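You operate a simulated robot arm through the tools that you are given. There is no shell and no other tool.

The job below is to be done with a simulated robot arm. You get a single attempt, and the scene is never put back.

TASK
Put things in order on the slat conveyor. At the end: the gold coupling from the slat conveyor is on the white cable box; the white tag from the slat conveyor stands where the cream label block stood; the cream label block from the slat conveyor stands where the clear jar stood; the clear jar is in the grey tub; whatever was shut is shut again. Leave all else as you found it, and nothing knocked over.

The check looks at the end state, three seconds after you hand in, the way a careful person would. Anything else that was tipped, shoved, dropped, spilled or broken makes it a failure.

THE ROBOT
A 7-joint arm with a two-finger parallel gripper, fixed in place. Base frame: the origin is at the foot of the arm, x ahead of it, y to its left, z up; the work surface is at about z = 0. Units: mm, rad, N and s.
With the tool pointing down near the work surface it reaches from about 240 to 620 mm from the base axis. Its first joint turns from -1.152 to 1.152 rad. Payload 2.6 kg.
The tool frame sits at the grasp point between the pads (the TCP): z along the fingers, y along the line on which they close. The tips reach 30 mm beyond it. Largest opening 94 mm; finger width 28, thickness 10; the body of the gripper, 50 by 96 mm, starts 55 mm behind the TCP.
Orientation is that of the tool frame in the base frame, as a unit quaternion [x, y, z, w]. With the fingers straight down and closing along the base's y, the tool's x points along the base's -x, its y along +y and its z along -z.

THE INTERFACE
- The arm moves only by the tool jog_arm. Its arguments are lists of equal length, an entry for each row: "dp": the shift along the tool's x, y, z in m, a list of three; "angular": the turn, a rotation vector about the tool's x, y, z in rad, a list of three; "gripper": the closure, from 0 (fully open) to 1 (shut). In form: {"dp": [[dx, dy, dz], ...], "angular": [[rx, ry, rz], ...], "gripper": [gripper, ...]}. A call has 1 to 20 rows; each row shifts and turns the commanded pose from where the row before left it, along the tool's axes as they then stand. Each row takes 0.2 s and may step no farther than 50 mm and 0.15 rad from the row before; otherwise, or with a gripper value out of range, the whole call is refused. Where a pose cannot be reached the arm comes as near as it can. A force on the tool above 40 N (or 10 N above the force at the start of the call, whichever is more), or a blocked arm, ends the call early, and 0.2 s more pass. The fingers move at their own pace (about 72 mm/s each) and stop on an object; they squeeze with about 41 N. The grip force told is the motor's: it shows also when the fingers shut on nothing. Time passes only in rows, and 0.2 s behind the last, so rows that do not move let the fingers close. The reply holds the time, the measured pose of the TCP, the force on the tool along the base axes, the opening and the grip force, in the units named above and with some noise, with the torque about the TCP (base axes, N m) and any sound that the robot's microphone picked up, and new pictures: "views" is both (left out), scene, wrist or none.
- Cameras (640 x 400 px; columns grow to the right, rows downward): "scene" is fixed at [13.6, 422.4, 592.7]; the picture's right is [-0.93, -0.38, 0.00], its down [-0.15, 0.38, -0.91] and it looks along [0.35, -0.85, -0.41] (base axes); focal length 363 px, centre (320, 200). "wrist" rides on the gripper at [76, 14, -102] in the tool frame; the picture's right is [-0.18, 0.98, 0.00], its down [-0.75, -0.14, -0.64] and it looks along [-0.63, -0.12, 0.77] (tool axes); focal length 243 px, centre (320, 200). There is no depth. A picture from a camera that has moved, and an enlarged one, comes with that camera's place and axes in the base frame and with its lens. The place of the scene camera against the robot may be out by one fixed shift of up to 18 mm in any direction.
- close_up(camera, box): a new picture of the part [left, top, right, bottom] of that camera's present view, enlarged. It takes no simulated time.
- hand_in(): hands the job in; it is judged then, once.

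Places have to be worked out from the pictures, the camera data and where the tool is seen. Open the gripper and draw the arm clear of the work before you hand the job in, unless the task says otherwise.

The tools are called after "Call:" by a JSON object that holds its "fn" and its "kwargs". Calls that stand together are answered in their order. jog_arm: Moves the arm, as the interface text tells. Its arguments: {"type":"object","properties":{"dp":{"type":"array","items":{"type":"array","items":{"type":"number"}}},"angular":{"type":"array","items":{"type":"array","items":{"type":"number"}}},"gripper":{"type":"array","items":{"type":"number"}},"views":{"type":"string","enum":["both","scene","wrist","none"]}},"required":["dp","angular","gripper"]} The other tools are called the same way: close_up (camera, box) takes an enlarged picture of a part of a camera's view; hand_in () hands the job in.

At the start:

```text
t: 0.0
ee_pos: [250.2, -158.4, 438.7]
ee_rot: [0.0, 1.0, 0.0, 0.0]
ft_force: [-0.2, 0.1, 0.2]
wrist_torque: [-0.01, -0.03, 0.03]
grip_width: 94.3
finger_force: 0.1
```

scene: 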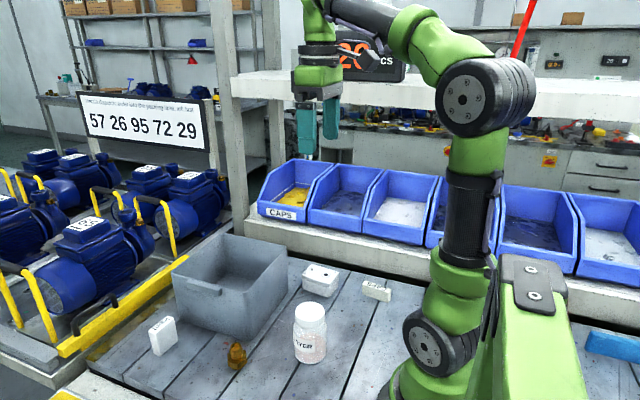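
wrist: 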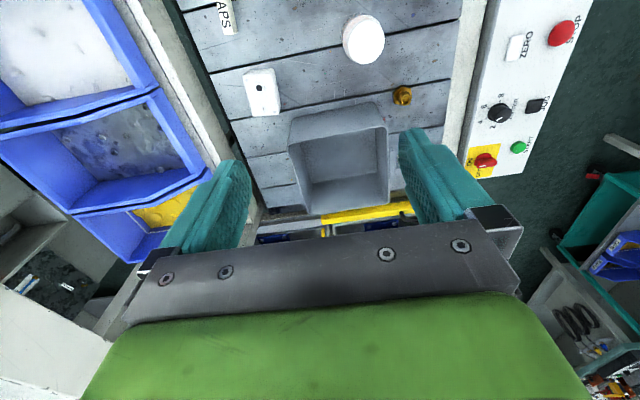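

I see a grey tub, white box, gold coupling, jar, and two white blocks on the conveyor. I take enlarged pictures to identify each item before moving.

Call:
{"fn": "close_up", "kwargs": {"camera": "scene", "box": [140, 220, 400, 390]}}

Call:
{"fn": "close_up", "kwargs": {"camera": "wrist", "box": [180, 0, 500, 220]}}

Call:
{"fn": "close_up", "kwargs": {"camera": "scene", "box": [270, 250, 410, 370]}}

Call:
{"fn": "close_up", "kwargs": {"camera": "scene", "box": [130, 300, 270, 390]}}

```text
2.35 times, centred on (270, 305) of scene
camera zoom: at [13.6, 422.4, 592.7], right [-0.93, -0.38, 0.0], down [-0.15, 0.38, -0.91], along [0.35, -0.85, -0.41], focal length 854 px, centre (438, -47)
```

zoom: 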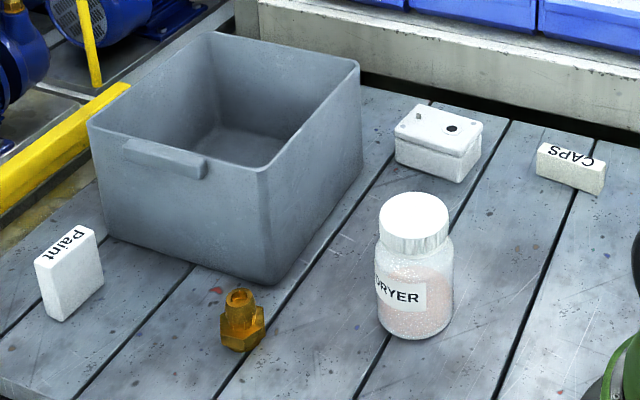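

```text
1.82 times, centred on (340, 110) of wrist
camera zoom: at [173.1, -144.5, 543.2], right [0.18, 0.98, 0.0], down [0.75, -0.14, 0.64], along [0.63, -0.12, -0.77], focal length 441 px, centre (284, 364)
```

zoom: 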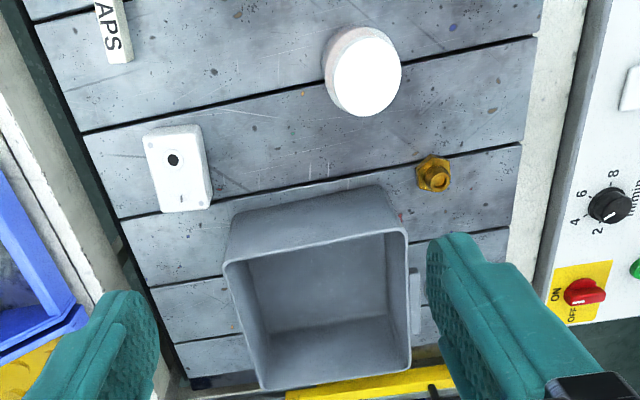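

```text
3.33 times, centred on (340, 310) of scene
camera zoom: at [13.6, 422.4, 592.7], right [-0.93, -0.38, 0.0], down [-0.15, 0.38, -0.91], along [0.35, -0.85, -0.41], focal length 1210 px, centre (253, -167)
```

zoom: 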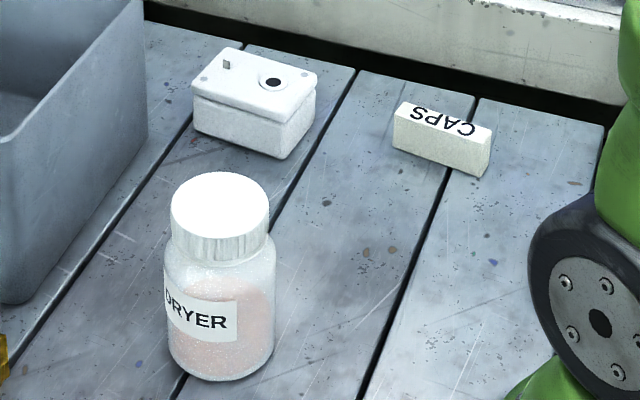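

```text
4.44 times, centred on (200, 345) of scene
camera zoom: at [13.6, 422.4, 592.7], right [-0.93, -0.38, 0.0], down [-0.15, 0.38, -0.91], along [0.35, -0.85, -0.41], focal length 1613 px, centre (853, -444)
```

zoom: 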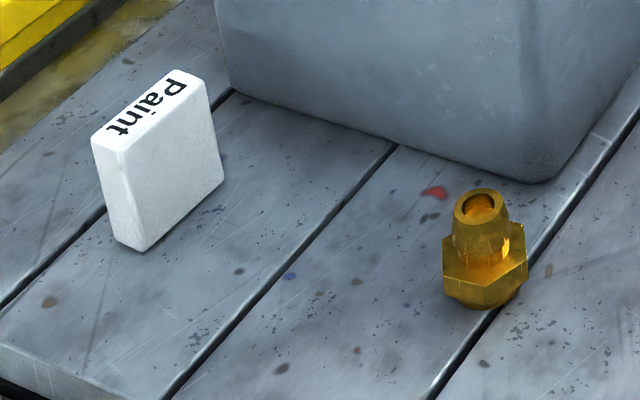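

Identified: jar labelled "DRYER" at roughly (238,-85), the cream "CAPS" block near (165,-307), the white "Paint" tag near (517,15), coupling near (355,-9), cable box near (290,-286) and tub centred near (462,-150). I first move above the jar at a safe height to refine its position with the wrist camera.

Call:
{"fn": "jog_arm", "kwargs": {"dp": [[0.0024, 0.0146, 0.0378], [0.0024, 0.0146, 0.0378], [0.0024, 0.0146, 0.0378], [0.0024, 0.0146, 0.0378], [0.0024, 0.0146, 0.0378], [0, 0, 0]], "angular": [[0, 0, 0], [0, 0, 0], [0, 0, 0], [0, 0, 0], [0, 0, 0], [0, 0, 0]], "gripper": [0, 0, 0, 0, 0, 0], "views": "both"}}

```text
t: 1.4
ee_pos: [236.9, -83.0, 247.7]
ee_rot: [0.001, 1.0, 0.0, 0.0]
ft_force: [0.4, 0.8, 0.0]
wrist_torque: [0.01, -0.03, 0.05]
grip_width: 94.0
finger_force: 0.0
camera wrist: at [161.0, -69.7, 352.2], right [0.19, 0.98, 0.0], down [0.75, -0.14, 0.64], along [0.63, -0.12, -0.77], focal length 243 px, centre (320, 200)
```

scene: 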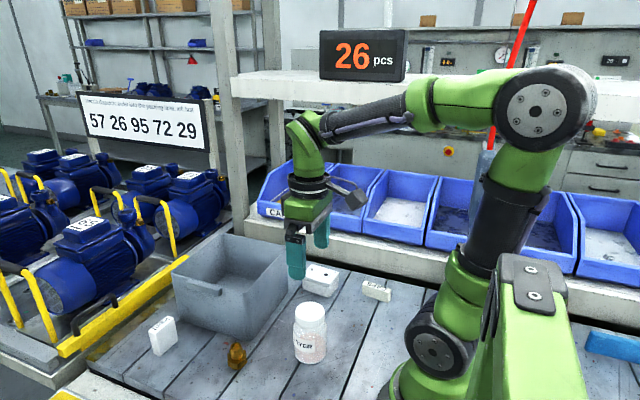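
wrist: 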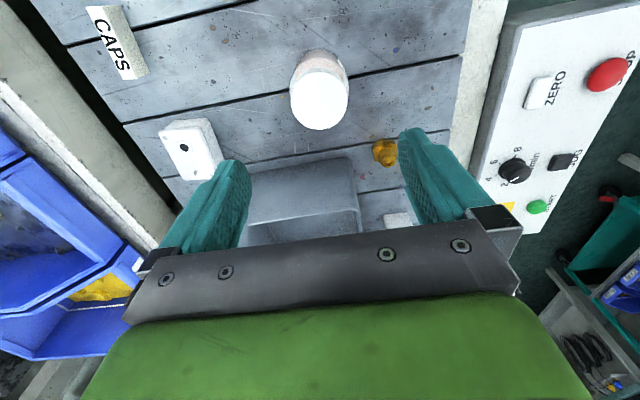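

The jar lid is between the fingers' line of sight. I take a close-up of the wrist view to measure the lid, CAPS block, box and coupling precisely.

Call:
{"fn": "close_up", "kwargs": {"camera": "wrist", "box": [240, 30, 400, 130]}}

Call:
{"fn": "close_up", "kwargs": {"camera": "wrist", "box": [70, 0, 230, 100]}}

Call:
{"fn": "close_up", "kwargs": {"camera": "wrist", "box": [130, 100, 290, 200]}}

Call:
{"fn": "close_up", "kwargs": {"camera": "wrist", "box": [320, 120, 480, 220]}}

```text
4.00 times, centred on (320, 80) of wrist
camera zoom: at [161.0, -69.7, 352.2], right [0.19, 0.98, 0.0], down [0.75, -0.14, 0.64], along [0.63, -0.12, -0.77], focal length 970 px, centre (320, 680)
```

zoom: 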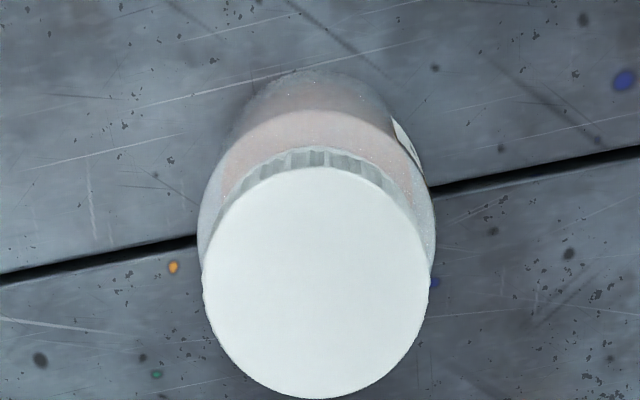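

```text
4.00 times, centred on (150, 50) of wrist
camera zoom: at [161.0, -69.7, 352.2], right [0.19, 0.98, 0.0], down [0.75, -0.14, 0.64], along [0.63, -0.12, -0.77], focal length 970 px, centre (1000, 800)
```

zoom: 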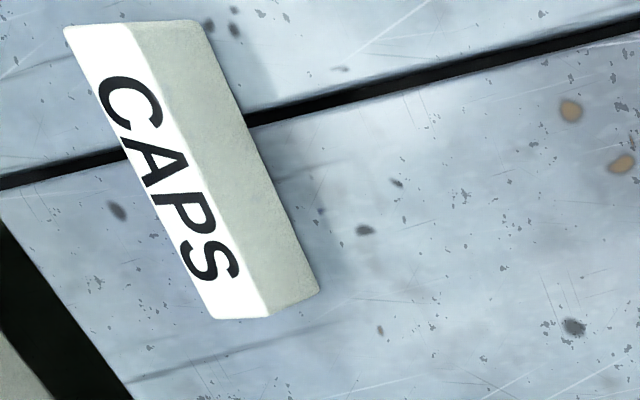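

```text
4.00 times, centred on (210, 150) of wrist
camera zoom: at [161.0, -69.7, 352.2], right [0.19, 0.98, 0.0], down [0.75, -0.14, 0.64], along [0.63, -0.12, -0.77], focal length 970 px, centre (760, 400)
```

zoom: 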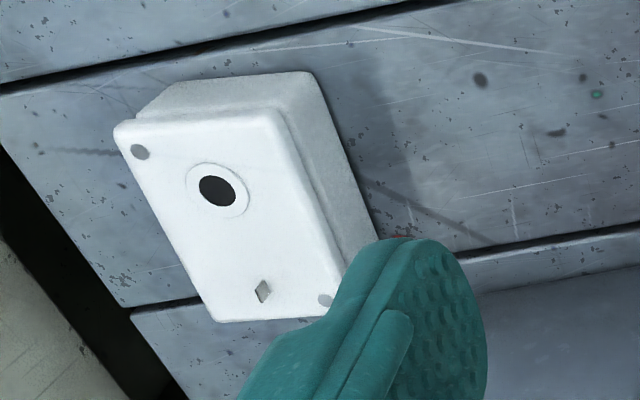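

```text
4.00 times, centred on (400, 170) of wrist
camera zoom: at [161.0, -69.7, 352.2], right [0.19, 0.98, 0.0], down [0.75, -0.14, 0.64], along [0.63, -0.12, -0.77], focal length 970 px, centre (0, 320)
```

zoom: 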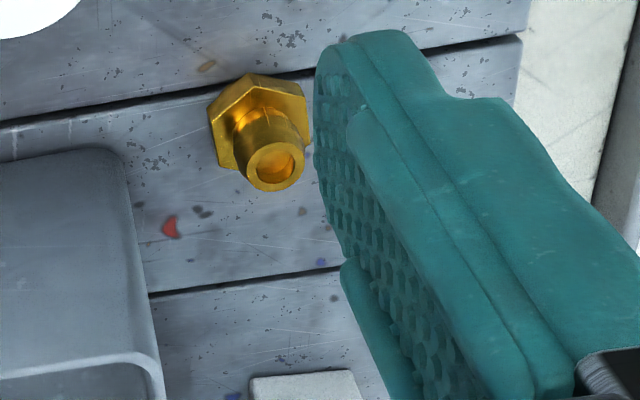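

Wrist triangulation puts the jar at about (239,-85), 103 tall and ~64 mm across; CAPS ~70×17×29 at (159,-308) with long axis turned about -9°. I descend to just above the jar to verify centring.

Call:
{"fn": "jog_arm", "kwargs": {"dp": [[-0.002, -0.002, 0.034], [0, 0, 0.034], [0, 0, 0.034], [0, 0, 0]], "angular": [[0, 0, 0], [0, 0, 0], [0, 0, 0], [0, 0, 0]], "gripper": [0, 0, 0, 0], "views": "both"}}

```text
t: 2.4
ee_pos: [238.7, -87.1, 147.4]
ee_rot: [0.0, 1.0, 0.0, 0.001]
ft_force: [-0.3, 0.5, -0.2]
wrist_torque: [0.0, 0.0, -0.01]
grip_width: 94.1
finger_force: 0.0
camera wrist: at [163.0, -73.6, 250.8], right [0.18, 0.98, 0.0], down [0.75, -0.14, 0.64], along [0.63, -0.12, -0.77], focal length 243 px, centre (320, 200)
```

scene: 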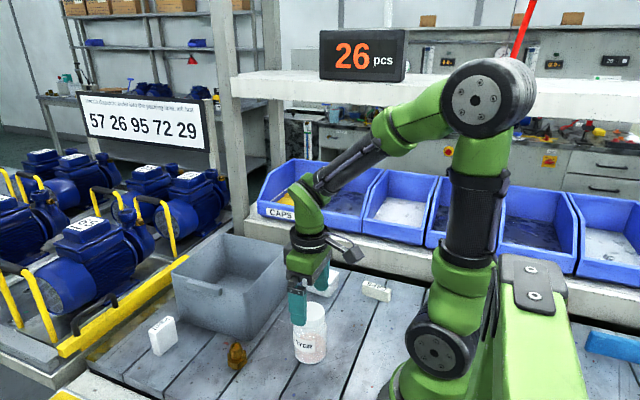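
wrist: 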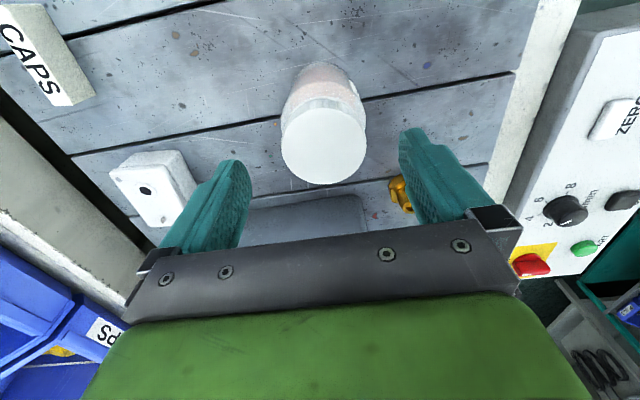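

Lid centre is measured at about (237,-85), nearly centred. I shift +2 mm in y, lower to TCP z≈62 (tips at ~32, gripper body just above the lid), and close on the jar body.

Call:
{"fn": "jog_arm", "kwargs": {"dp": [[0.001, 0.002, 0.025], [0, 0, 0.03], [0, 0, 0.03], [0, 0, 0], [0, 0, 0], [0, 0, 0], [0, 0, 0], [0, 0, 0]], "angular": [[0, 0, 0], [0, 0, 0], [0, 0, 0], [0, 0, 0], [0, 0, 0], [0, 0, 0], [0, 0, 0], [0, 0, 0]], "gripper": [0, 0, 0, 0, 0.5, 0.5, 0.5, 0.5], "views": "both"}}

```text
t: 4.2
ee_pos: [238.4, -85.9, 61.8]
ee_rot: [0.0, 1.0, 0.0, 0.0]
ft_force: [0.6, 0.5, -0.3]
wrist_torque: [0.04, 0.03, 0.06]
grip_width: 65.9
finger_force: 41.3
camera wrist: at [162.6, -71.3, 166.1], right [0.18, 0.98, 0.0], down [0.75, -0.14, 0.64], along [0.63, -0.12, -0.77], focal length 243 px, centre (320, 200)
```

scene: 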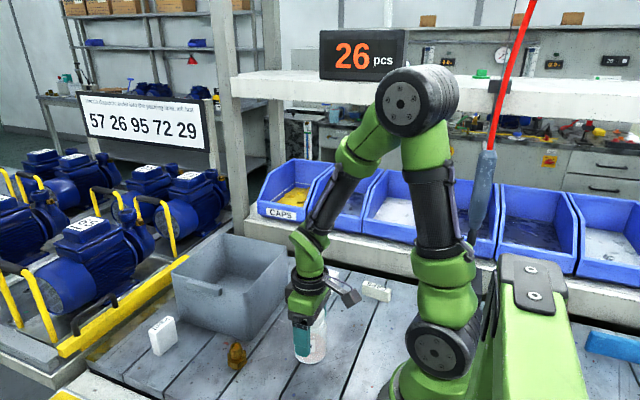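
wrist: 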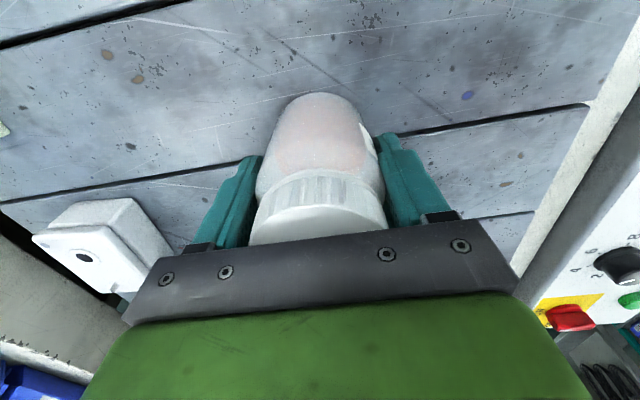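

The jar is gripped (65.9 mm, 41 N). I notice a hanging red cord with a grey tool near the arm, so I inspect it before moving the arm further.

Call:
{"fn": "close_up", "kwargs": {"camera": "scene", "box": [400, 0, 600, 260]}}

Call:
{"fn": "close_up", "kwargs": {"camera": "scene", "box": [160, 225, 400, 385]}}

```text
1.54 times, centred on (500, 130) of scene
camera zoom: at [13.6, 422.4, 592.7], right [-0.93, -0.38, 0.0], down [-0.15, 0.38, -0.91], along [0.35, -0.85, -0.41], focal length 558 px, centre (43, 308)
```

zoom: 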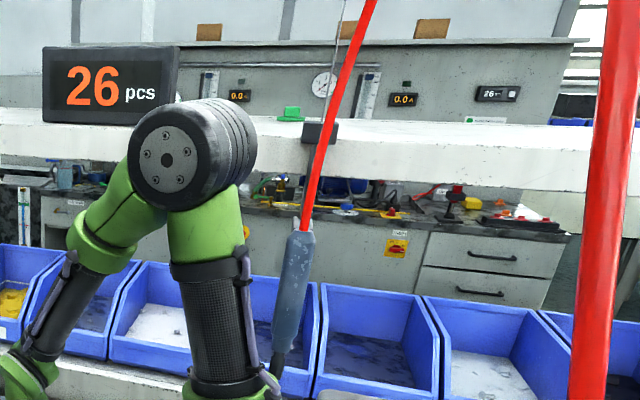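

```text
2.50 times, centred on (280, 305) of scene
camera zoom: at [13.6, 422.4, 592.7], right [-0.93, -0.38, 0.0], down [-0.15, 0.38, -0.91], along [0.35, -0.85, -0.41], focal length 908 px, centre (420, -62)
```

zoom: 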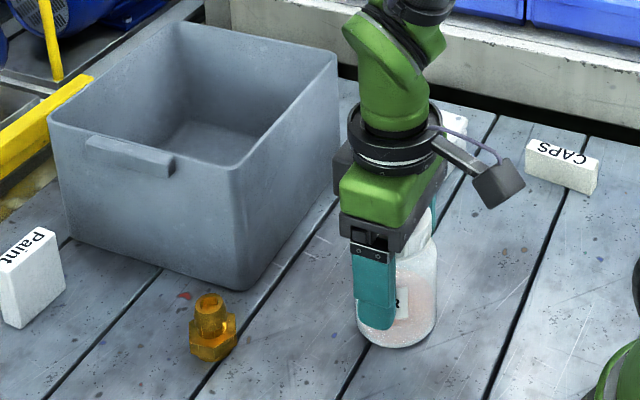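

The hanging tool sits near x≈-30, well behind the work; the jar is held. Tub rim measures x 370–555, y −244 to −58, ~128 high, centre ≈(463,−151). I lift the jar straight up by 165 mm.

Call:
{"fn": "jog_arm", "kwargs": {"dp": [[0, 0, -0.015], [0, 0, -0.03], [0, 0, -0.03], [0, 0, -0.03], [0, 0, -0.03], [0, 0, -0.03], [0, 0, 0]], "angular": [[0, 0, 0], [0, 0, 0], [0, 0, 0], [0, 0, 0], [0, 0, 0], [0, 0, 0], [0, 0, 0]], "gripper": [0.5, 0.5, 0.5, 0.5, 0.5, 0.5, 0.5], "views": "both"}}

```text
t: 5.8
ee_pos: [240.4, -85.0, 227.8]
ee_rot: [0.0, 1.0, 0.0, 0.001]
ft_force: [-0.2, -0.5, -1.8]
wrist_torque: [-0.03, -0.02, -0.04]
grip_width: 65.8
finger_force: 40.4
camera wrist: at [163.1, -71.2, 332.0], right [0.18, 0.98, 0.0], down [0.75, -0.14, 0.64], along [0.63, -0.12, -0.77], focal length 243 px, centre (320, 200)
```

scene: 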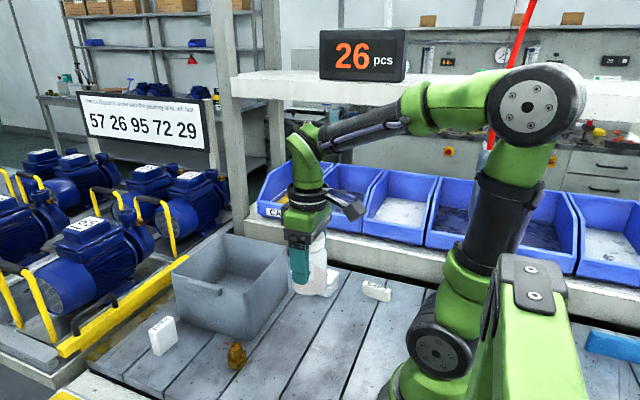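
wrist: 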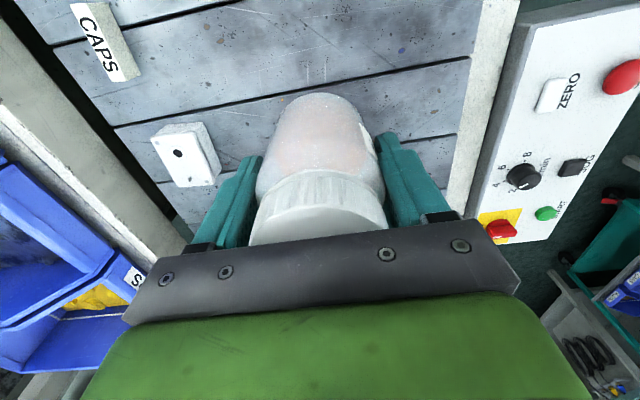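

The jar is held securely (weight ≈1.8 N), jar bottom ≈165 mm up. I move horizontally over the tub centre.

Call:
{"fn": "jog_arm", "kwargs": {"dp": [[-0.02, -0.006, 0], [-0.03, -0.009, 0], [-0.03, -0.009, 0], [-0.03, -0.009, 0], [-0.03, -0.009, 0], [-0.03, -0.009, 0], [-0.03, -0.009, 0], [-0.023, -0.0055, 0], [0, 0, 0]], "angular": [[0, 0, 0], [0, 0, 0], [0, 0, 0], [0, 0, 0], [0, 0, 0], [0, 0, 0], [0, 0, 0], [0, 0, 0], [0, 0, 0]], "gripper": [0.5, 0.5, 0.5, 0.5, 0.5, 0.5, 0.5, 0.5, 0.5], "views": "both"}}

```text
t: 7.8
ee_pos: [461.4, -150.4, 228.4]
ee_rot: [0.002, 1.0, 0.001, 0.001]
ft_force: [-0.5, 0.1, -2.0]
wrist_torque: [0.03, 0.0, 0.0]
grip_width: 66.0
finger_force: 40.9
camera wrist: at [385.5, -135.4, 333.3], right [0.18, 0.98, 0.0], down [0.75, -0.14, 0.64], along [0.63, -0.12, -0.77], focal length 243 px, centre (320, 200)
```

scene: 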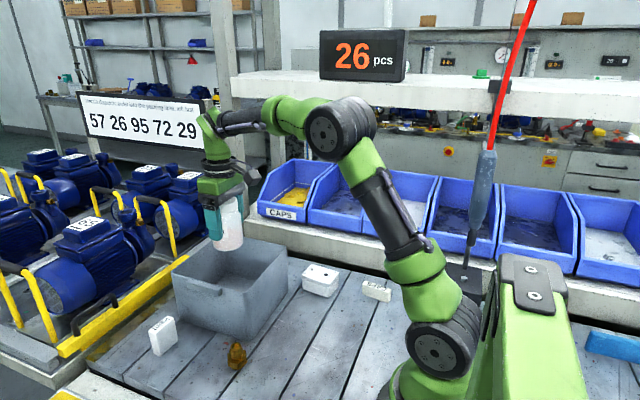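
wrist: 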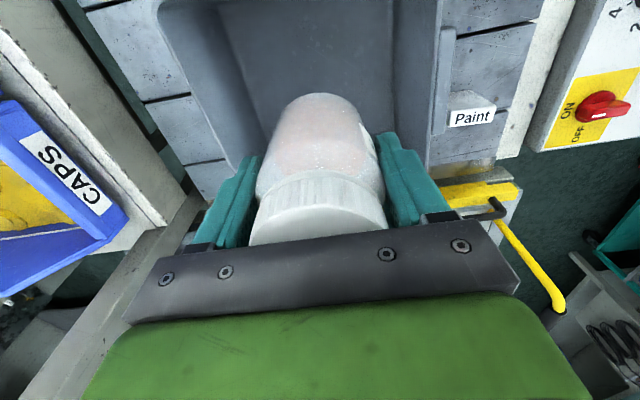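

The jar hangs over the tub interior, centred. I lower it in steps to TCP z≈78, where its bottom should be ~12 mm above the tub floor.

Call:
{"fn": "jog_arm", "kwargs": {"dp": [[0, 0, 0.03], [0, 0, 0.03], [0, 0, 0.03], [0, 0, 0.03], [0, 0, 0.02], [0, 0, 0.01], [0, 0, 0]], "angular": [[0, 0, 0], [0, 0, 0], [0, 0, 0], [0, 0, 0], [0, 0, 0], [0, 0, 0], [0, 0, 0]], "gripper": [0.5, 0.5, 0.5, 0.5, 0.5, 0.5, 0.5], "views": "both"}}

```text
t: 9.4
ee_pos: [461.8, -150.9, 77.0]
ee_rot: [0.001, 1.0, 0.0, 0.0]
ft_force: [0.4, 0.4, -2.3]
wrist_torque: [-0.03, -0.02, 0.01]
grip_width: 65.9
finger_force: 40.8
camera wrist: at [385.5, -136.3, 182.0], right [0.19, 0.98, 0.0], down [0.75, -0.14, 0.64], along [0.63, -0.12, -0.77], focal length 243 px, centre (320, 200)
```

scene: 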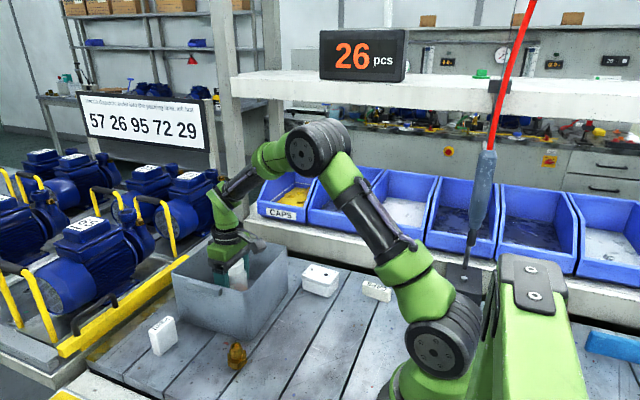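
wrist: 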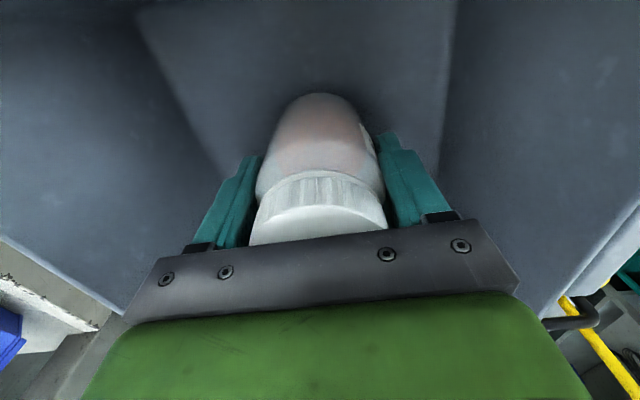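

No contact yet (force is the jar's weight only). I lower slowly in small steps to find the tub floor.

Call:
{"fn": "jog_arm", "kwargs": {"dp": [[0, 0, 0.003], [0, 0, 0.003], [0, 0, 0.002], [0, 0, 0]], "angular": [[0, 0, 0], [0, 0, 0], [0, 0, 0], [0, 0, 0]], "gripper": [0.5, 0.5, 0.5, 0.5], "views": "none"}}

```text
t: 10.4
ee_pos: [462.1, -149.2, 70.3]
ee_rot: [0.0, 1.0, 0.0, 0.0]
ft_force: [0.1, -0.3, -1.9]
wrist_torque: [-0.01, 0.01, 0.01]
grip_width: 65.7
finger_force: 41.2
```

Still only the jar's weight is felt at z≈70. I continue down in 1.5 mm steps.

Call:
{"fn": "jog_arm", "kwargs": {"dp": [[0, 0, 0.0015], [0, 0, 0.001], [0, 0, 0]], "angular": [[0, 0, 0], [0, 0, 0], [0, 0, 0]], "gripper": [0.5, 0.5, 0.5], "views": "none"}}

Call:
{"fn": "jog_arm", "kwargs": {"dp": [[0, 0, 0.001], [0, 0, 0]], "angular": [[0, 0, 0], [0, 0, 0]], "gripper": [0.5, 0.5], "views": "none"}}

```text
t: 11.2
ee_pos: [460.9, -149.7, 68.9]
ee_rot: [0.0, 1.0, 0.0, 0.0]
ft_force: [-0.6, 0.2, -2.8]
wrist_torque: [0.01, 0.02, -0.01]
grip_width: 65.8
finger_force: 41.7
```

```text
t: 11.8
ee_pos: [460.7, -150.6, 67.0]
ee_rot: [0.0, 1.0, 0.0, 0.0]
ft_force: [-0.3, 0.0, -2.9]
wrist_torque: [-0.01, 0.02, 0.02]
grip_width: 65.6
finger_force: 41.0
```

No contact yet, about 3.5 mm above the pick-up level. I step down 1 mm at a time.

Call:
{"fn": "jog_arm", "kwargs": {"dp": [[0, 0, 0.001], [0, 0, 0]], "angular": [[0, 0, 0], [0, 0, 0]], "gripper": [0.5, 0.5], "views": "none"}}

```text
t: 12.4
ee_pos: [461.4, -150.6, 67.1]
ee_rot: [0.0, 1.0, 0.001, 0.001]
ft_force: [-0.8, 0.7, 6.3]
wrist_torque: [0.12, 0.15, -0.03]
grip_width: 66.1
finger_force: 41.2
```

Contact with the tub floor (+6 N). I open the fingers partly and rise straight up out of the tub.

Call:
{"fn": "jog_arm", "kwargs": {"dp": [[0, 0, 0], [0, 0, 0], [0, 0, 0], [0, 0, -0.02], [0, 0, -0.03], [0, 0, -0.04], [0, 0, -0.045], [0, 0, -0.045], [0, 0, -0.04], [0, 0, 0]], "angular": [[0, 0, 0], [0, 0, 0], [0, 0, 0], [0, 0, 0], [0, 0, 0], [0, 0, 0], [0, 0, 0], [0, 0, 0], [0, 0, 0], [0, 0, 0]], "gripper": [0.08, 0.08, 0.08, 0.08, 0.08, 0.08, 0.08, 0, 0, 0], "views": "both"}}

```text
t: 14.6
ee_pos: [460.1, -151.7, 284.8]
ee_rot: [-0.001, 1.0, 0.0, 0.0]
ft_force: [1.4, 0.1, -0.5]
wrist_torque: [-0.01, -0.01, 0.01]
grip_width: 93.8
finger_force: 0.1
camera wrist: at [383.8, -137.2, 389.4], right [0.18, 0.98, 0.0], down [0.75, -0.14, 0.64], along [0.63, -0.12, -0.77], focal length 243 px, centre (320, 200)
```

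scene: 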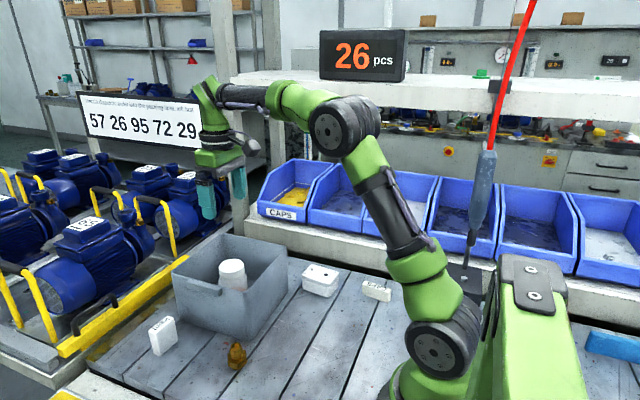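
wrist: 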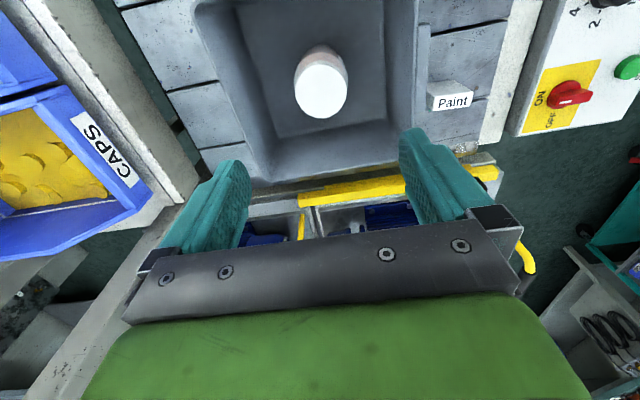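

The jar stands upright in the tub. From here I also get a good look at the Paint tag, so I zoom on it before moving on.

Call:
{"fn": "close_up", "kwargs": {"camera": "wrist", "box": [400, 60, 500, 122]}}

Call:
{"fn": "close_up", "kwargs": {"camera": "scene", "box": [440, 100, 540, 300]}}

```text
6.40 times, centred on (450, 91) of wrist
camera zoom: at [383.8, -137.2, 389.4], right [0.18, 0.98, 0.0], down [0.75, -0.14, 0.64], along [0.63, -0.12, -0.77], focal length 1553 px, centre (-512, 898)
```

zoom: 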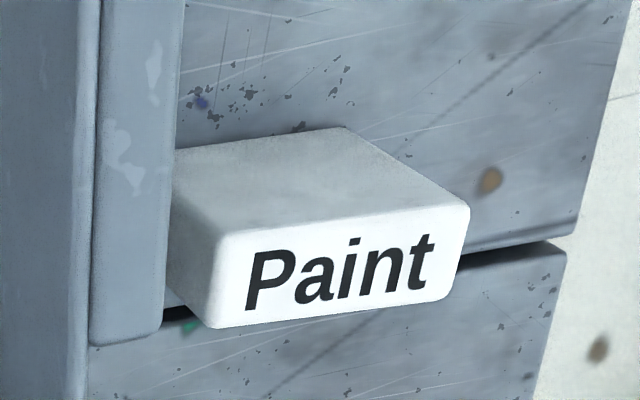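

```text
2.00 times, centred on (490, 200) of scene
camera zoom: at [13.6, 422.4, 592.7], right [-0.93, -0.38, 0.0], down [-0.15, 0.38, -0.91], along [0.35, -0.85, -0.41], focal length 726 px, centre (-20, 200)
```

zoom: 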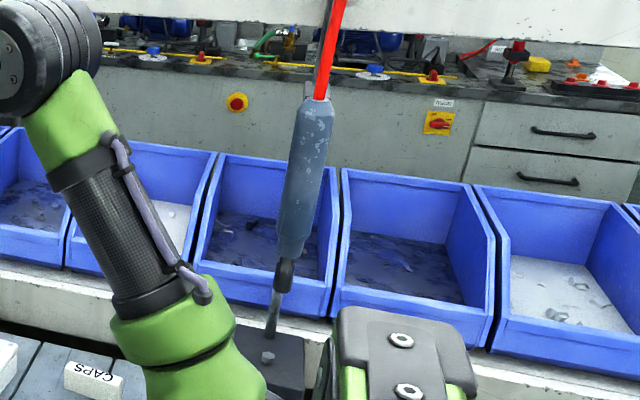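

The tag measures ~48×18.5×60 at (520,15), long axis along y. The hanging screwdriver is far back (y≈−450), clear of my path. Next I go above the CAPS block at (159.5,−308) at a height of z≈180.

Call:
{"fn": "jog_arm", "kwargs": {"dp": [[0.0302, -0.0158, 0.0105], [0.0302, -0.0158, 0.0105], [0.0302, -0.0158, 0.0105], [0.0302, -0.0158, 0.0105], [0.0302, -0.0158, 0.0105], [0.0302, -0.0158, 0.0105], [0.0302, -0.0158, 0.0105], [0.0302, -0.0158, 0.0105], [0.0302, -0.0158, 0.0105], [0.0302, -0.0158, 0.0105], [0, 0, 0]], "angular": [[0, 0, 0], [0, 0, 0], [0, 0, 0], [0, 0, 0], [0, 0, 0], [0, 0, 0], [0, 0, 0], [0, 0, 0], [0, 0, 0], [0, 0, 0], [0, 0, 0]], "gripper": [0, 0, 0, 0, 0, 0, 0, 0, 0, 0, 0], "views": "both"}}

```text
t: 17.0
ee_pos: [161.4, -307.5, 179.5]
ee_rot: [0.0, 1.0, 0.0, 0.0]
ft_force: [0.3, -0.1, 0.1]
wrist_torque: [0.01, 0.02, 0.03]
grip_width: 94.0
finger_force: 0.1
camera wrist: at [84.1, -294.5, 283.9], right [0.18, 0.98, 0.0], down [0.75, -0.14, 0.64], along [0.63, -0.12, -0.77], focal length 243 px, centre (320, 200)
```

scene: 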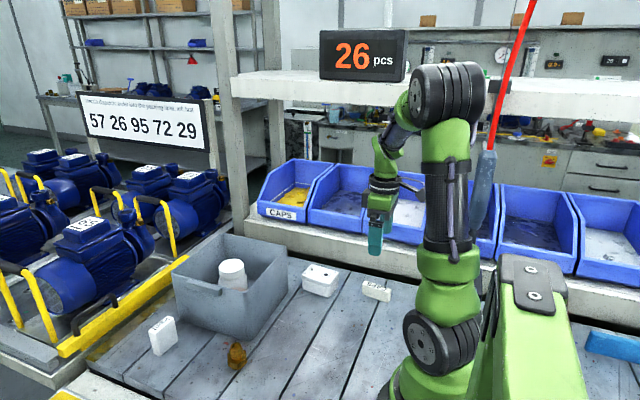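
wrist: 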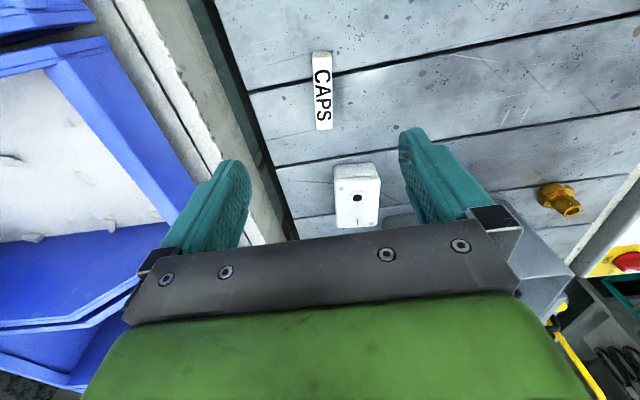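

Arm reached above CAPS without trouble. I zoom the wrist view to measure the block's exact centre, angle, and the clearance to the ledge.

Call:
{"fn": "close_up", "kwargs": {"camera": "wrist", "box": [260, 40, 388, 140]}}

Call:
{"fn": "close_up", "kwargs": {"camera": "wrist", "box": [310, 150, 410, 240]}}

Call:
{"fn": "close_up", "kwargs": {"camera": "scene", "box": [340, 160, 420, 310]}}

```text
4.00 times, centred on (324, 90) of wrist
camera zoom: at [84.1, -294.5, 283.9], right [0.18, 0.98, 0.0], down [0.75, -0.14, 0.64], along [0.63, -0.12, -0.77], focal length 970 px, centre (304, 640)
```

zoom: 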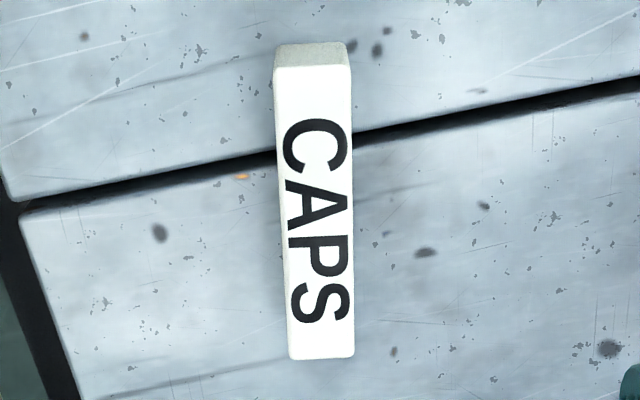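

```text
4.44 times, centred on (360, 195) of wrist
camera zoom: at [84.1, -294.5, 283.9], right [0.18, 0.98, 0.0], down [0.75, -0.14, 0.64], along [0.63, -0.12, -0.77], focal length 1078 px, centre (142, 222)
```

zoom: 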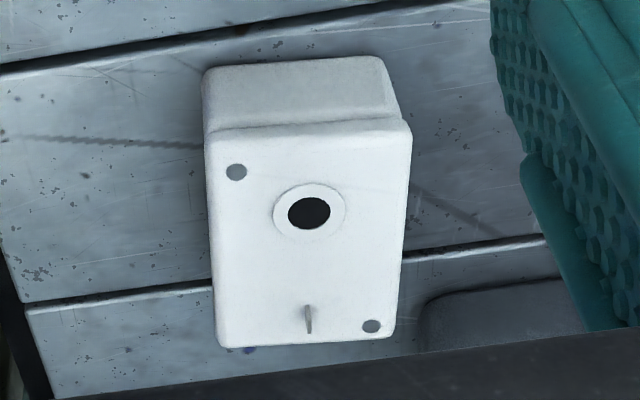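

```text
2.67 times, centred on (380, 235) of scene
camera zoom: at [13.6, 422.4, 592.7], right [-0.93, -0.38, 0.0], down [-0.15, 0.38, -0.91], along [0.35, -0.85, -0.41], focal length 968 px, centre (160, 107)
```

zoom: 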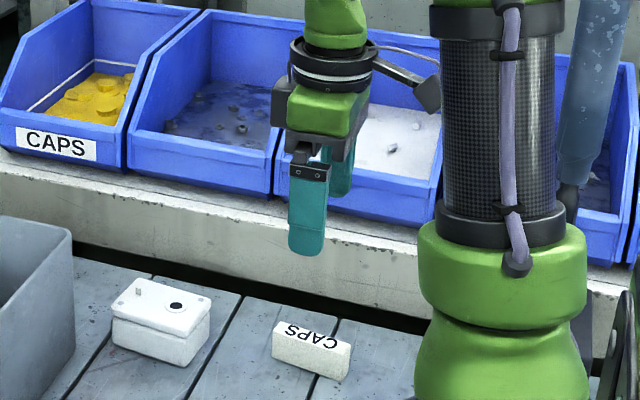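

CAPS centre is refined to about (159.7,−305.3), long axis at −8°, and the ledge begins only at y≈−388, so fingers across the thin side fit. I shift +3 mm in y, yaw to match, pre-close to ~50 mm and descend to tips 6 mm above the slats.

Call:
{"fn": "jog_arm", "kwargs": {"dp": [[0.0005, 0.0032, 0], [0, 0, 0], [0, 0, 0.03], [0, 0, 0.04], [0, 0, 0.04], [0, 0, 0.024], [0, 0, 0.01], [0, 0, 0]], "angular": [[0, 0, 0], [0, 0, 0.143], [0, 0, 0], [0, 0, 0], [0, 0, 0], [0, 0, 0], [0, 0, 0], [0, 0, 0]], "gripper": [0.45, 0.45, 0.45, 0.45, 0.45, 0.45, 0.45, 0.45], "views": "both"}}

```text
t: 18.8
ee_pos: [159.2, -305.6, 37.1]
ee_rot: [0.072, 0.997, 0.0, 0.0]
ft_force: [-1.5, 0.5, -0.2]
wrist_torque: [-0.02, -0.03, 0.0]
grip_width: 51.8
finger_force: 0.3
camera wrist: at [85.7, -280.8, 141.1], right [0.32, 0.95, 0.0], down [0.72, -0.25, 0.64], along [0.61, -0.21, -0.77], focal length 243 px, centre (320, 200)
```

scene: 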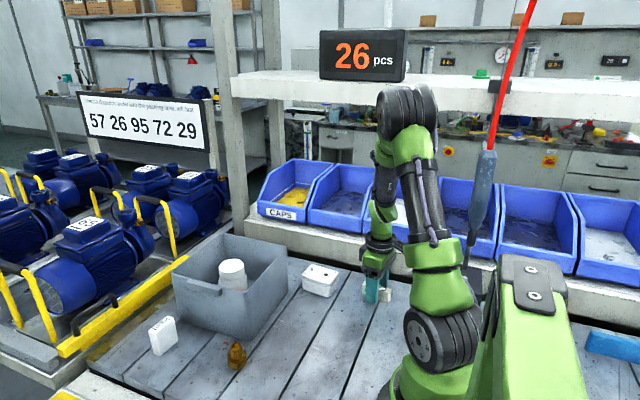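
wrist: 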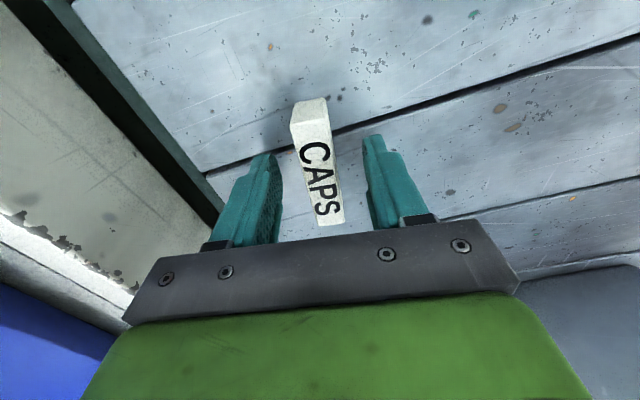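

The block stands between the fingers, aligned. I close the gripper on it.

Call:
{"fn": "jog_arm", "kwargs": {"dp": [[0, 0, 0], [0, 0, 0], [0, 0, 0], [0, 0, 0]], "angular": [[0, 0, 0], [0, 0, 0], [0, 0, 0], [0, 0, 0]], "gripper": [0.9, 0.9, 0.9, 0.9], "views": "wrist"}}

```text
t: 19.8
ee_pos: [160.2, -305.4, 38.2]
ee_rot: [0.071, 0.998, 0.0, 0.0]
ft_force: [-0.4, -0.4, -0.5]
wrist_torque: [-0.02, -0.01, 0.0]
grip_width: 16.7
finger_force: 41.3
camera wrist: at [85.7, -280.9, 141.4], right [0.32, 0.95, 0.0], down [0.73, -0.25, 0.64], along [0.61, -0.21, -0.77], focal length 243 px, centre (320, 200)
```

wrist: 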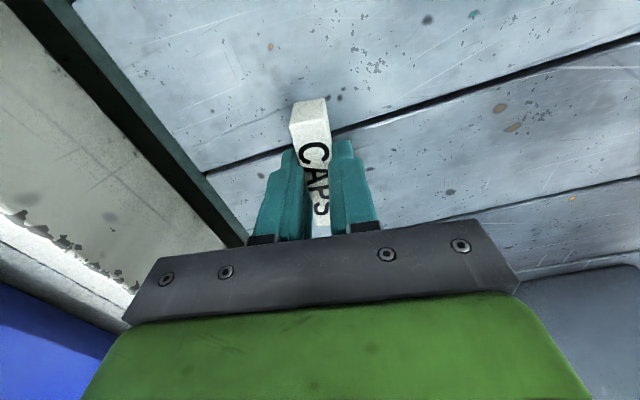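

CAPS is gripped (16.7 mm, 41 N). I lift 80 mm and carry it at the same yaw to the jar's old spot (tool at about (239,−85)).

Call:
{"fn": "jog_arm", "kwargs": {"dp": [[0, 0, -0.01], [0, 0, -0.03], [0, 0, -0.04], [-0.0059, 0.0287, 0], [-0.0059, 0.0287, 0], [-0.0059, 0.0287, 0], [-0.0059, 0.0287, 0], [-0.0059, 0.0287, 0], [-0.0059, 0.0287, 0], [-0.0059, 0.0287, 0], [-0.0059, 0.0287, 0], [0, 0, 0]], "angular": [[0, 0, 0], [0, 0, 0], [0, 0, 0], [0, 0, 0], [0, 0, 0], [0, 0, 0], [0, 0, 0], [0, 0, 0], [0, 0, 0], [0, 0, 0], [0, 0, 0], [0, 0, 0]], "gripper": [0.9, 0.9, 0.9, 0.9, 0.9, 0.9, 0.9, 0.9, 0.9, 0.9, 0.9, 0.9], "views": "both"}}

```text
t: 22.4
ee_pos: [237.9, -83.5, 115.6]
ee_rot: [0.072, 0.997, 0.0, 0.002]
ft_force: [-0.2, -0.5, -0.9]
wrist_torque: [0.0, 0.02, -0.01]
grip_width: 16.7
finger_force: 40.8
camera wrist: at [164.0, -58.3, 220.1], right [0.32, 0.95, 0.0], down [0.72, -0.25, 0.64], along [0.61, -0.21, -0.77], focal length 243 px, centre (320, 200)
```

scene: 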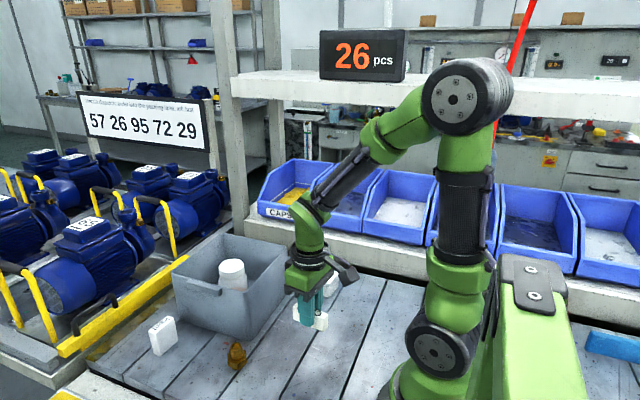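
wrist: 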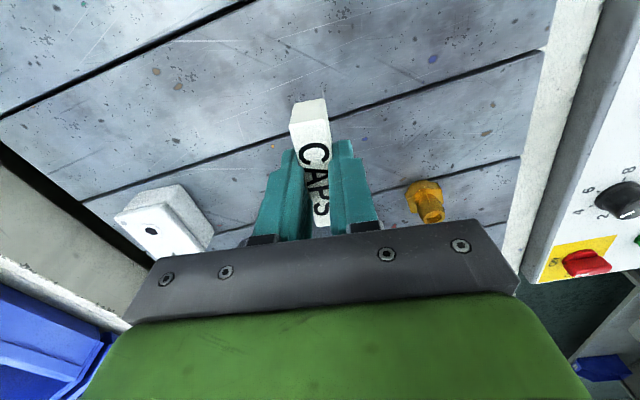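

CAPS is held level over the jar's old spot. I lower it to 2 mm above the pick height, then feel for contact.

Call:
{"fn": "jog_arm", "kwargs": {"dp": [[0, 0, 0.03], [0, 0, 0.03], [0, 0, 0.015], [0, 0, 0.003], [0, 0, 0]], "angular": [[0, 0, 0], [0, 0, 0], [0, 0, 0], [0, 0, 0], [0, 0, 0]], "gripper": [0.9, 0.9, 0.9, 0.9, 0.9], "views": "none"}}

Call:
{"fn": "jog_arm", "kwargs": {"dp": [[0, 0, 0.001], [0, 0, 0]], "angular": [[0, 0, 0], [0, 0, 0]], "gripper": [0.9, 0.9], "views": "none"}}

```text
t: 23.6
ee_pos: [238.2, -83.9, 39.4]
ee_rot: [0.073, 0.997, 0.0, 0.0]
ft_force: [0.0, 0.1, -0.4]
wrist_torque: [-0.01, 0.04, -0.02]
grip_width: 16.3
finger_force: 41.1
```

```text
t: 24.2
ee_pos: [238.0, -84.9, 37.2]
ee_rot: [0.071, 0.997, 0.0, 0.0]
ft_force: [-0.7, 0.0, -0.8]
wrist_torque: [-0.02, 0.01, -0.03]
grip_width: 16.6
finger_force: 40.8
```

No contact yet; one more 1 mm step down to the original pick height.

Call:
{"fn": "jog_arm", "kwargs": {"dp": [[0, 0, 0.001], [0, 0, 0]], "angular": [[0, 0, 0], [0, 0, 0]], "gripper": [0.9, 0.9], "views": "wrist"}}

```text
t: 24.8
ee_pos: [238.3, -85.9, 38.1]
ee_rot: [0.072, 0.997, 0.0, 0.001]
ft_force: [-10.8, 1.8, 38.0]
wrist_torque: [0.08, 0.42, -0.02]
grip_width: 16.4
finger_force: 41.3
camera wrist: at [165.2, -60.5, 140.8], right [0.32, 0.95, 0.0], down [0.72, -0.25, 0.64], along [0.61, -0.21, -0.77], focal length 243 px, centre (320, 200)
```

wrist: 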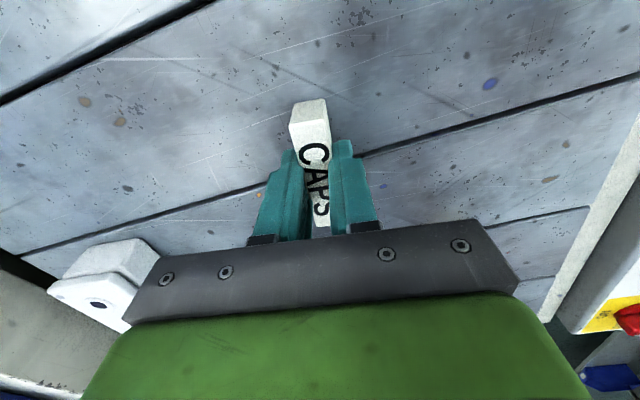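

Firm contact (38 N): the block is on the slats. I ease up 0.7 mm, open the fingers, and rise straight up.

Call:
{"fn": "jog_arm", "kwargs": {"dp": [[0, 0, -0.0007], [0, 0, 0], [0, 0, 0], [0, 0, 0], [0, 0, -0.02], [0, 0, -0.03], [0, 0, -0.04], [0, 0, -0.045], [0, 0, -0.045], [0, 0, 0]], "angular": [[0, 0, 0], [0, 0, 0], [0, 0, 0], [0, 0, 0], [0, 0, 0], [0, 0, 0], [0, 0, 0], [0, 0, 0], [0, 0, 0], [0, 0, 0]], "gripper": [0.9, 0.5, 0.5, 0.5, 0.5, 0.5, 0.5, 0.5, 0.5, 0.5], "views": "both"}}

```text
t: 27.0
ee_pos: [237.7, -83.3, 217.0]
ee_rot: [0.071, 0.997, 0.0, 0.0]
ft_force: [0.4, -0.3, -0.5]
wrist_torque: [0.0, -0.04, -0.01]
grip_width: 47.2
finger_force: 0.0
camera wrist: at [163.7, -58.9, 321.1], right [0.32, 0.95, 0.0], down [0.73, -0.25, 0.64], along [0.61, -0.21, -0.77], focal length 243 px, centre (320, 200)
```

scene: 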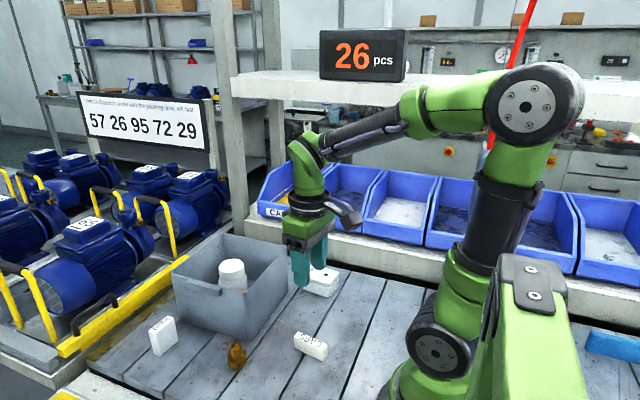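
wrist: 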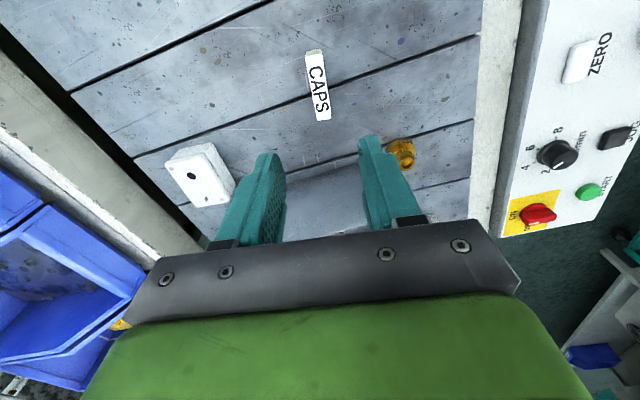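

CAPS stands on the jar's old spot. Now I travel at z≈217 to above the Paint tag.

Call:
{"fn": "jog_arm", "kwargs": {"dp": [[-0.02, 0.0105, 0], [-0.035, 0.0184, 0], [-0.035, 0.0184, 0], [-0.035, 0.0184, 0], [-0.035, 0.0184, 0], [-0.035, 0.0184, 0], [-0.035, 0.0184, 0], [-0.035, 0.0186, 0], [0, 0, 0]], "angular": [[0, 0, 0], [0, 0, 0], [0, 0, 0], [0, 0, 0], [0, 0, 0], [0, 0, 0], [0, 0, 0], [0, 0, 0], [0, 0, 0]], "gripper": [0.5, 0.5, 0.5, 0.5, 0.5, 0.5, 0.5, 0.5, 0.5], "views": "none"}}

Call:
{"fn": "jog_arm", "kwargs": {"dp": [[0, 0, 0], [0, 0, 0], [0, 0, 0], [0, 0, 0], [0, 0, 0], [0, 0, 0], [0, 0, 0], [0, 0, 0], [0, 0, 0], [0, 0, 0], [0, 0, 0], [0, 0, 0], [0, 0, 0]], "angular": [[0, 0, -0.138], [0, 0, -0.138], [0, 0, -0.138], [0, 0, -0.138], [0, 0, -0.138], [0, 0, -0.138], [0, 0, -0.138], [0, 0, -0.138], [0, 0, -0.138], [0, 0, -0.138], [0, 0, -0.138], [0, 0, -0.138], [0, 0, 0]], "gripper": [0.5, 0.5, 0.5, 0.5, 0.5, 0.5, 0.5, 0.5, 0.5, 0.5, 0.5, 0.5, 0.5], "views": "both"}}

```text
t: 29.0
ee_pos: [522.2, 14.4, 215.9]
ee_rot: [0.072, 0.997, 0.0, 0.0]
ft_force: [-1.4, -0.9, -0.2]
wrist_torque: [0.0, -0.02, 0.02]
grip_width: 47.0
finger_force: 0.0
```

```text
t: 31.8
ee_pos: [520.1, 14.7, 217.8]
ee_rot: [-0.687, 0.726, 0.0, -0.001]
ft_force: [-0.8, 0.0, 0.2]
wrist_torque: [0.02, 0.02, 0.02]
grip_width: 46.9
finger_force: 0.1
camera wrist: at [502.3, -61.0, 321.5], right [-0.97, 0.24, 0.0], down [0.18, 0.74, 0.64], along [0.15, 0.62, -0.77], focal length 243 px, centre (320, 200)
```

scene: 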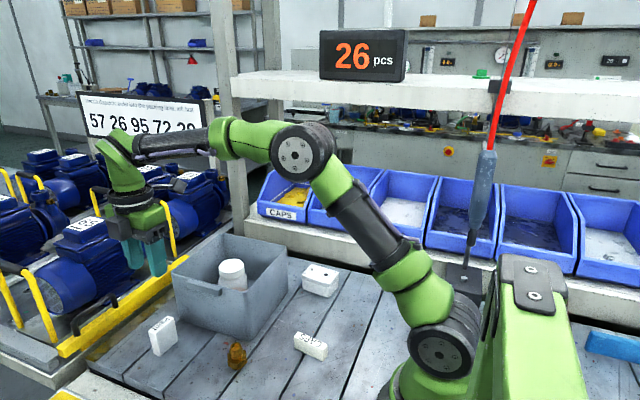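
wrist: 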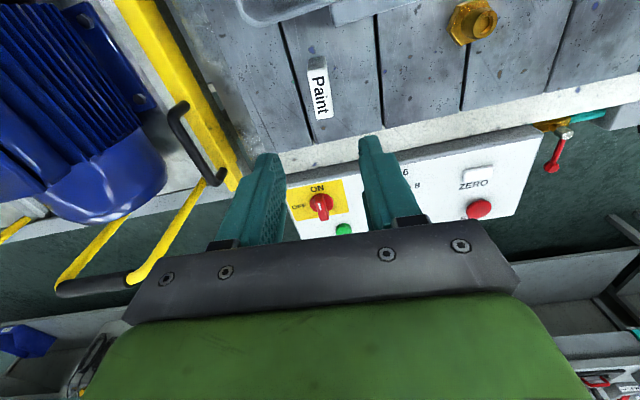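

The arm is over the tag with yaw ≈+87°. I zoom on the tag in the wrist view to centre and align precisely.

Call:
{"fn": "close_up", "kwargs": {"camera": "wrist", "box": [256, 40, 384, 120]}}

Call:
{"fn": "close_up", "kwargs": {"camera": "scene", "box": [10, 180, 200, 380]}}

```text
5.00 times, centred on (320, 80) of wrist
camera zoom: at [502.3, -61.0, 321.5], right [-0.97, 0.24, 0.0], down [0.18, 0.74, 0.64], along [0.15, 0.62, -0.77], focal length 1213 px, centre (320, 800)
```

zoom: 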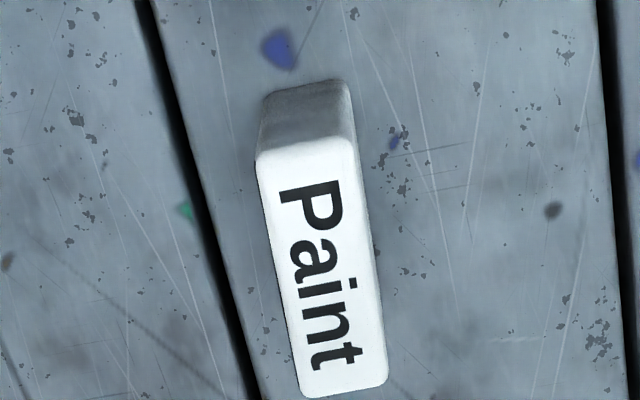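

```text
2.00 times, centred on (105, 280) of scene
camera zoom: at [13.6, 422.4, 592.7], right [-0.93, -0.38, 0.0], down [-0.15, 0.38, -0.91], along [0.35, -0.85, -0.41], focal length 726 px, centre (750, 40)
```

zoom: 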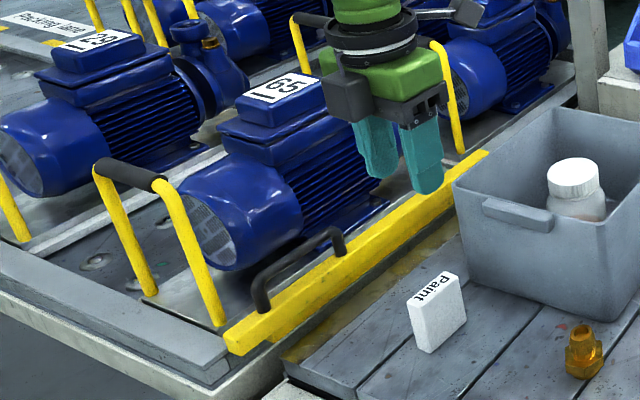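

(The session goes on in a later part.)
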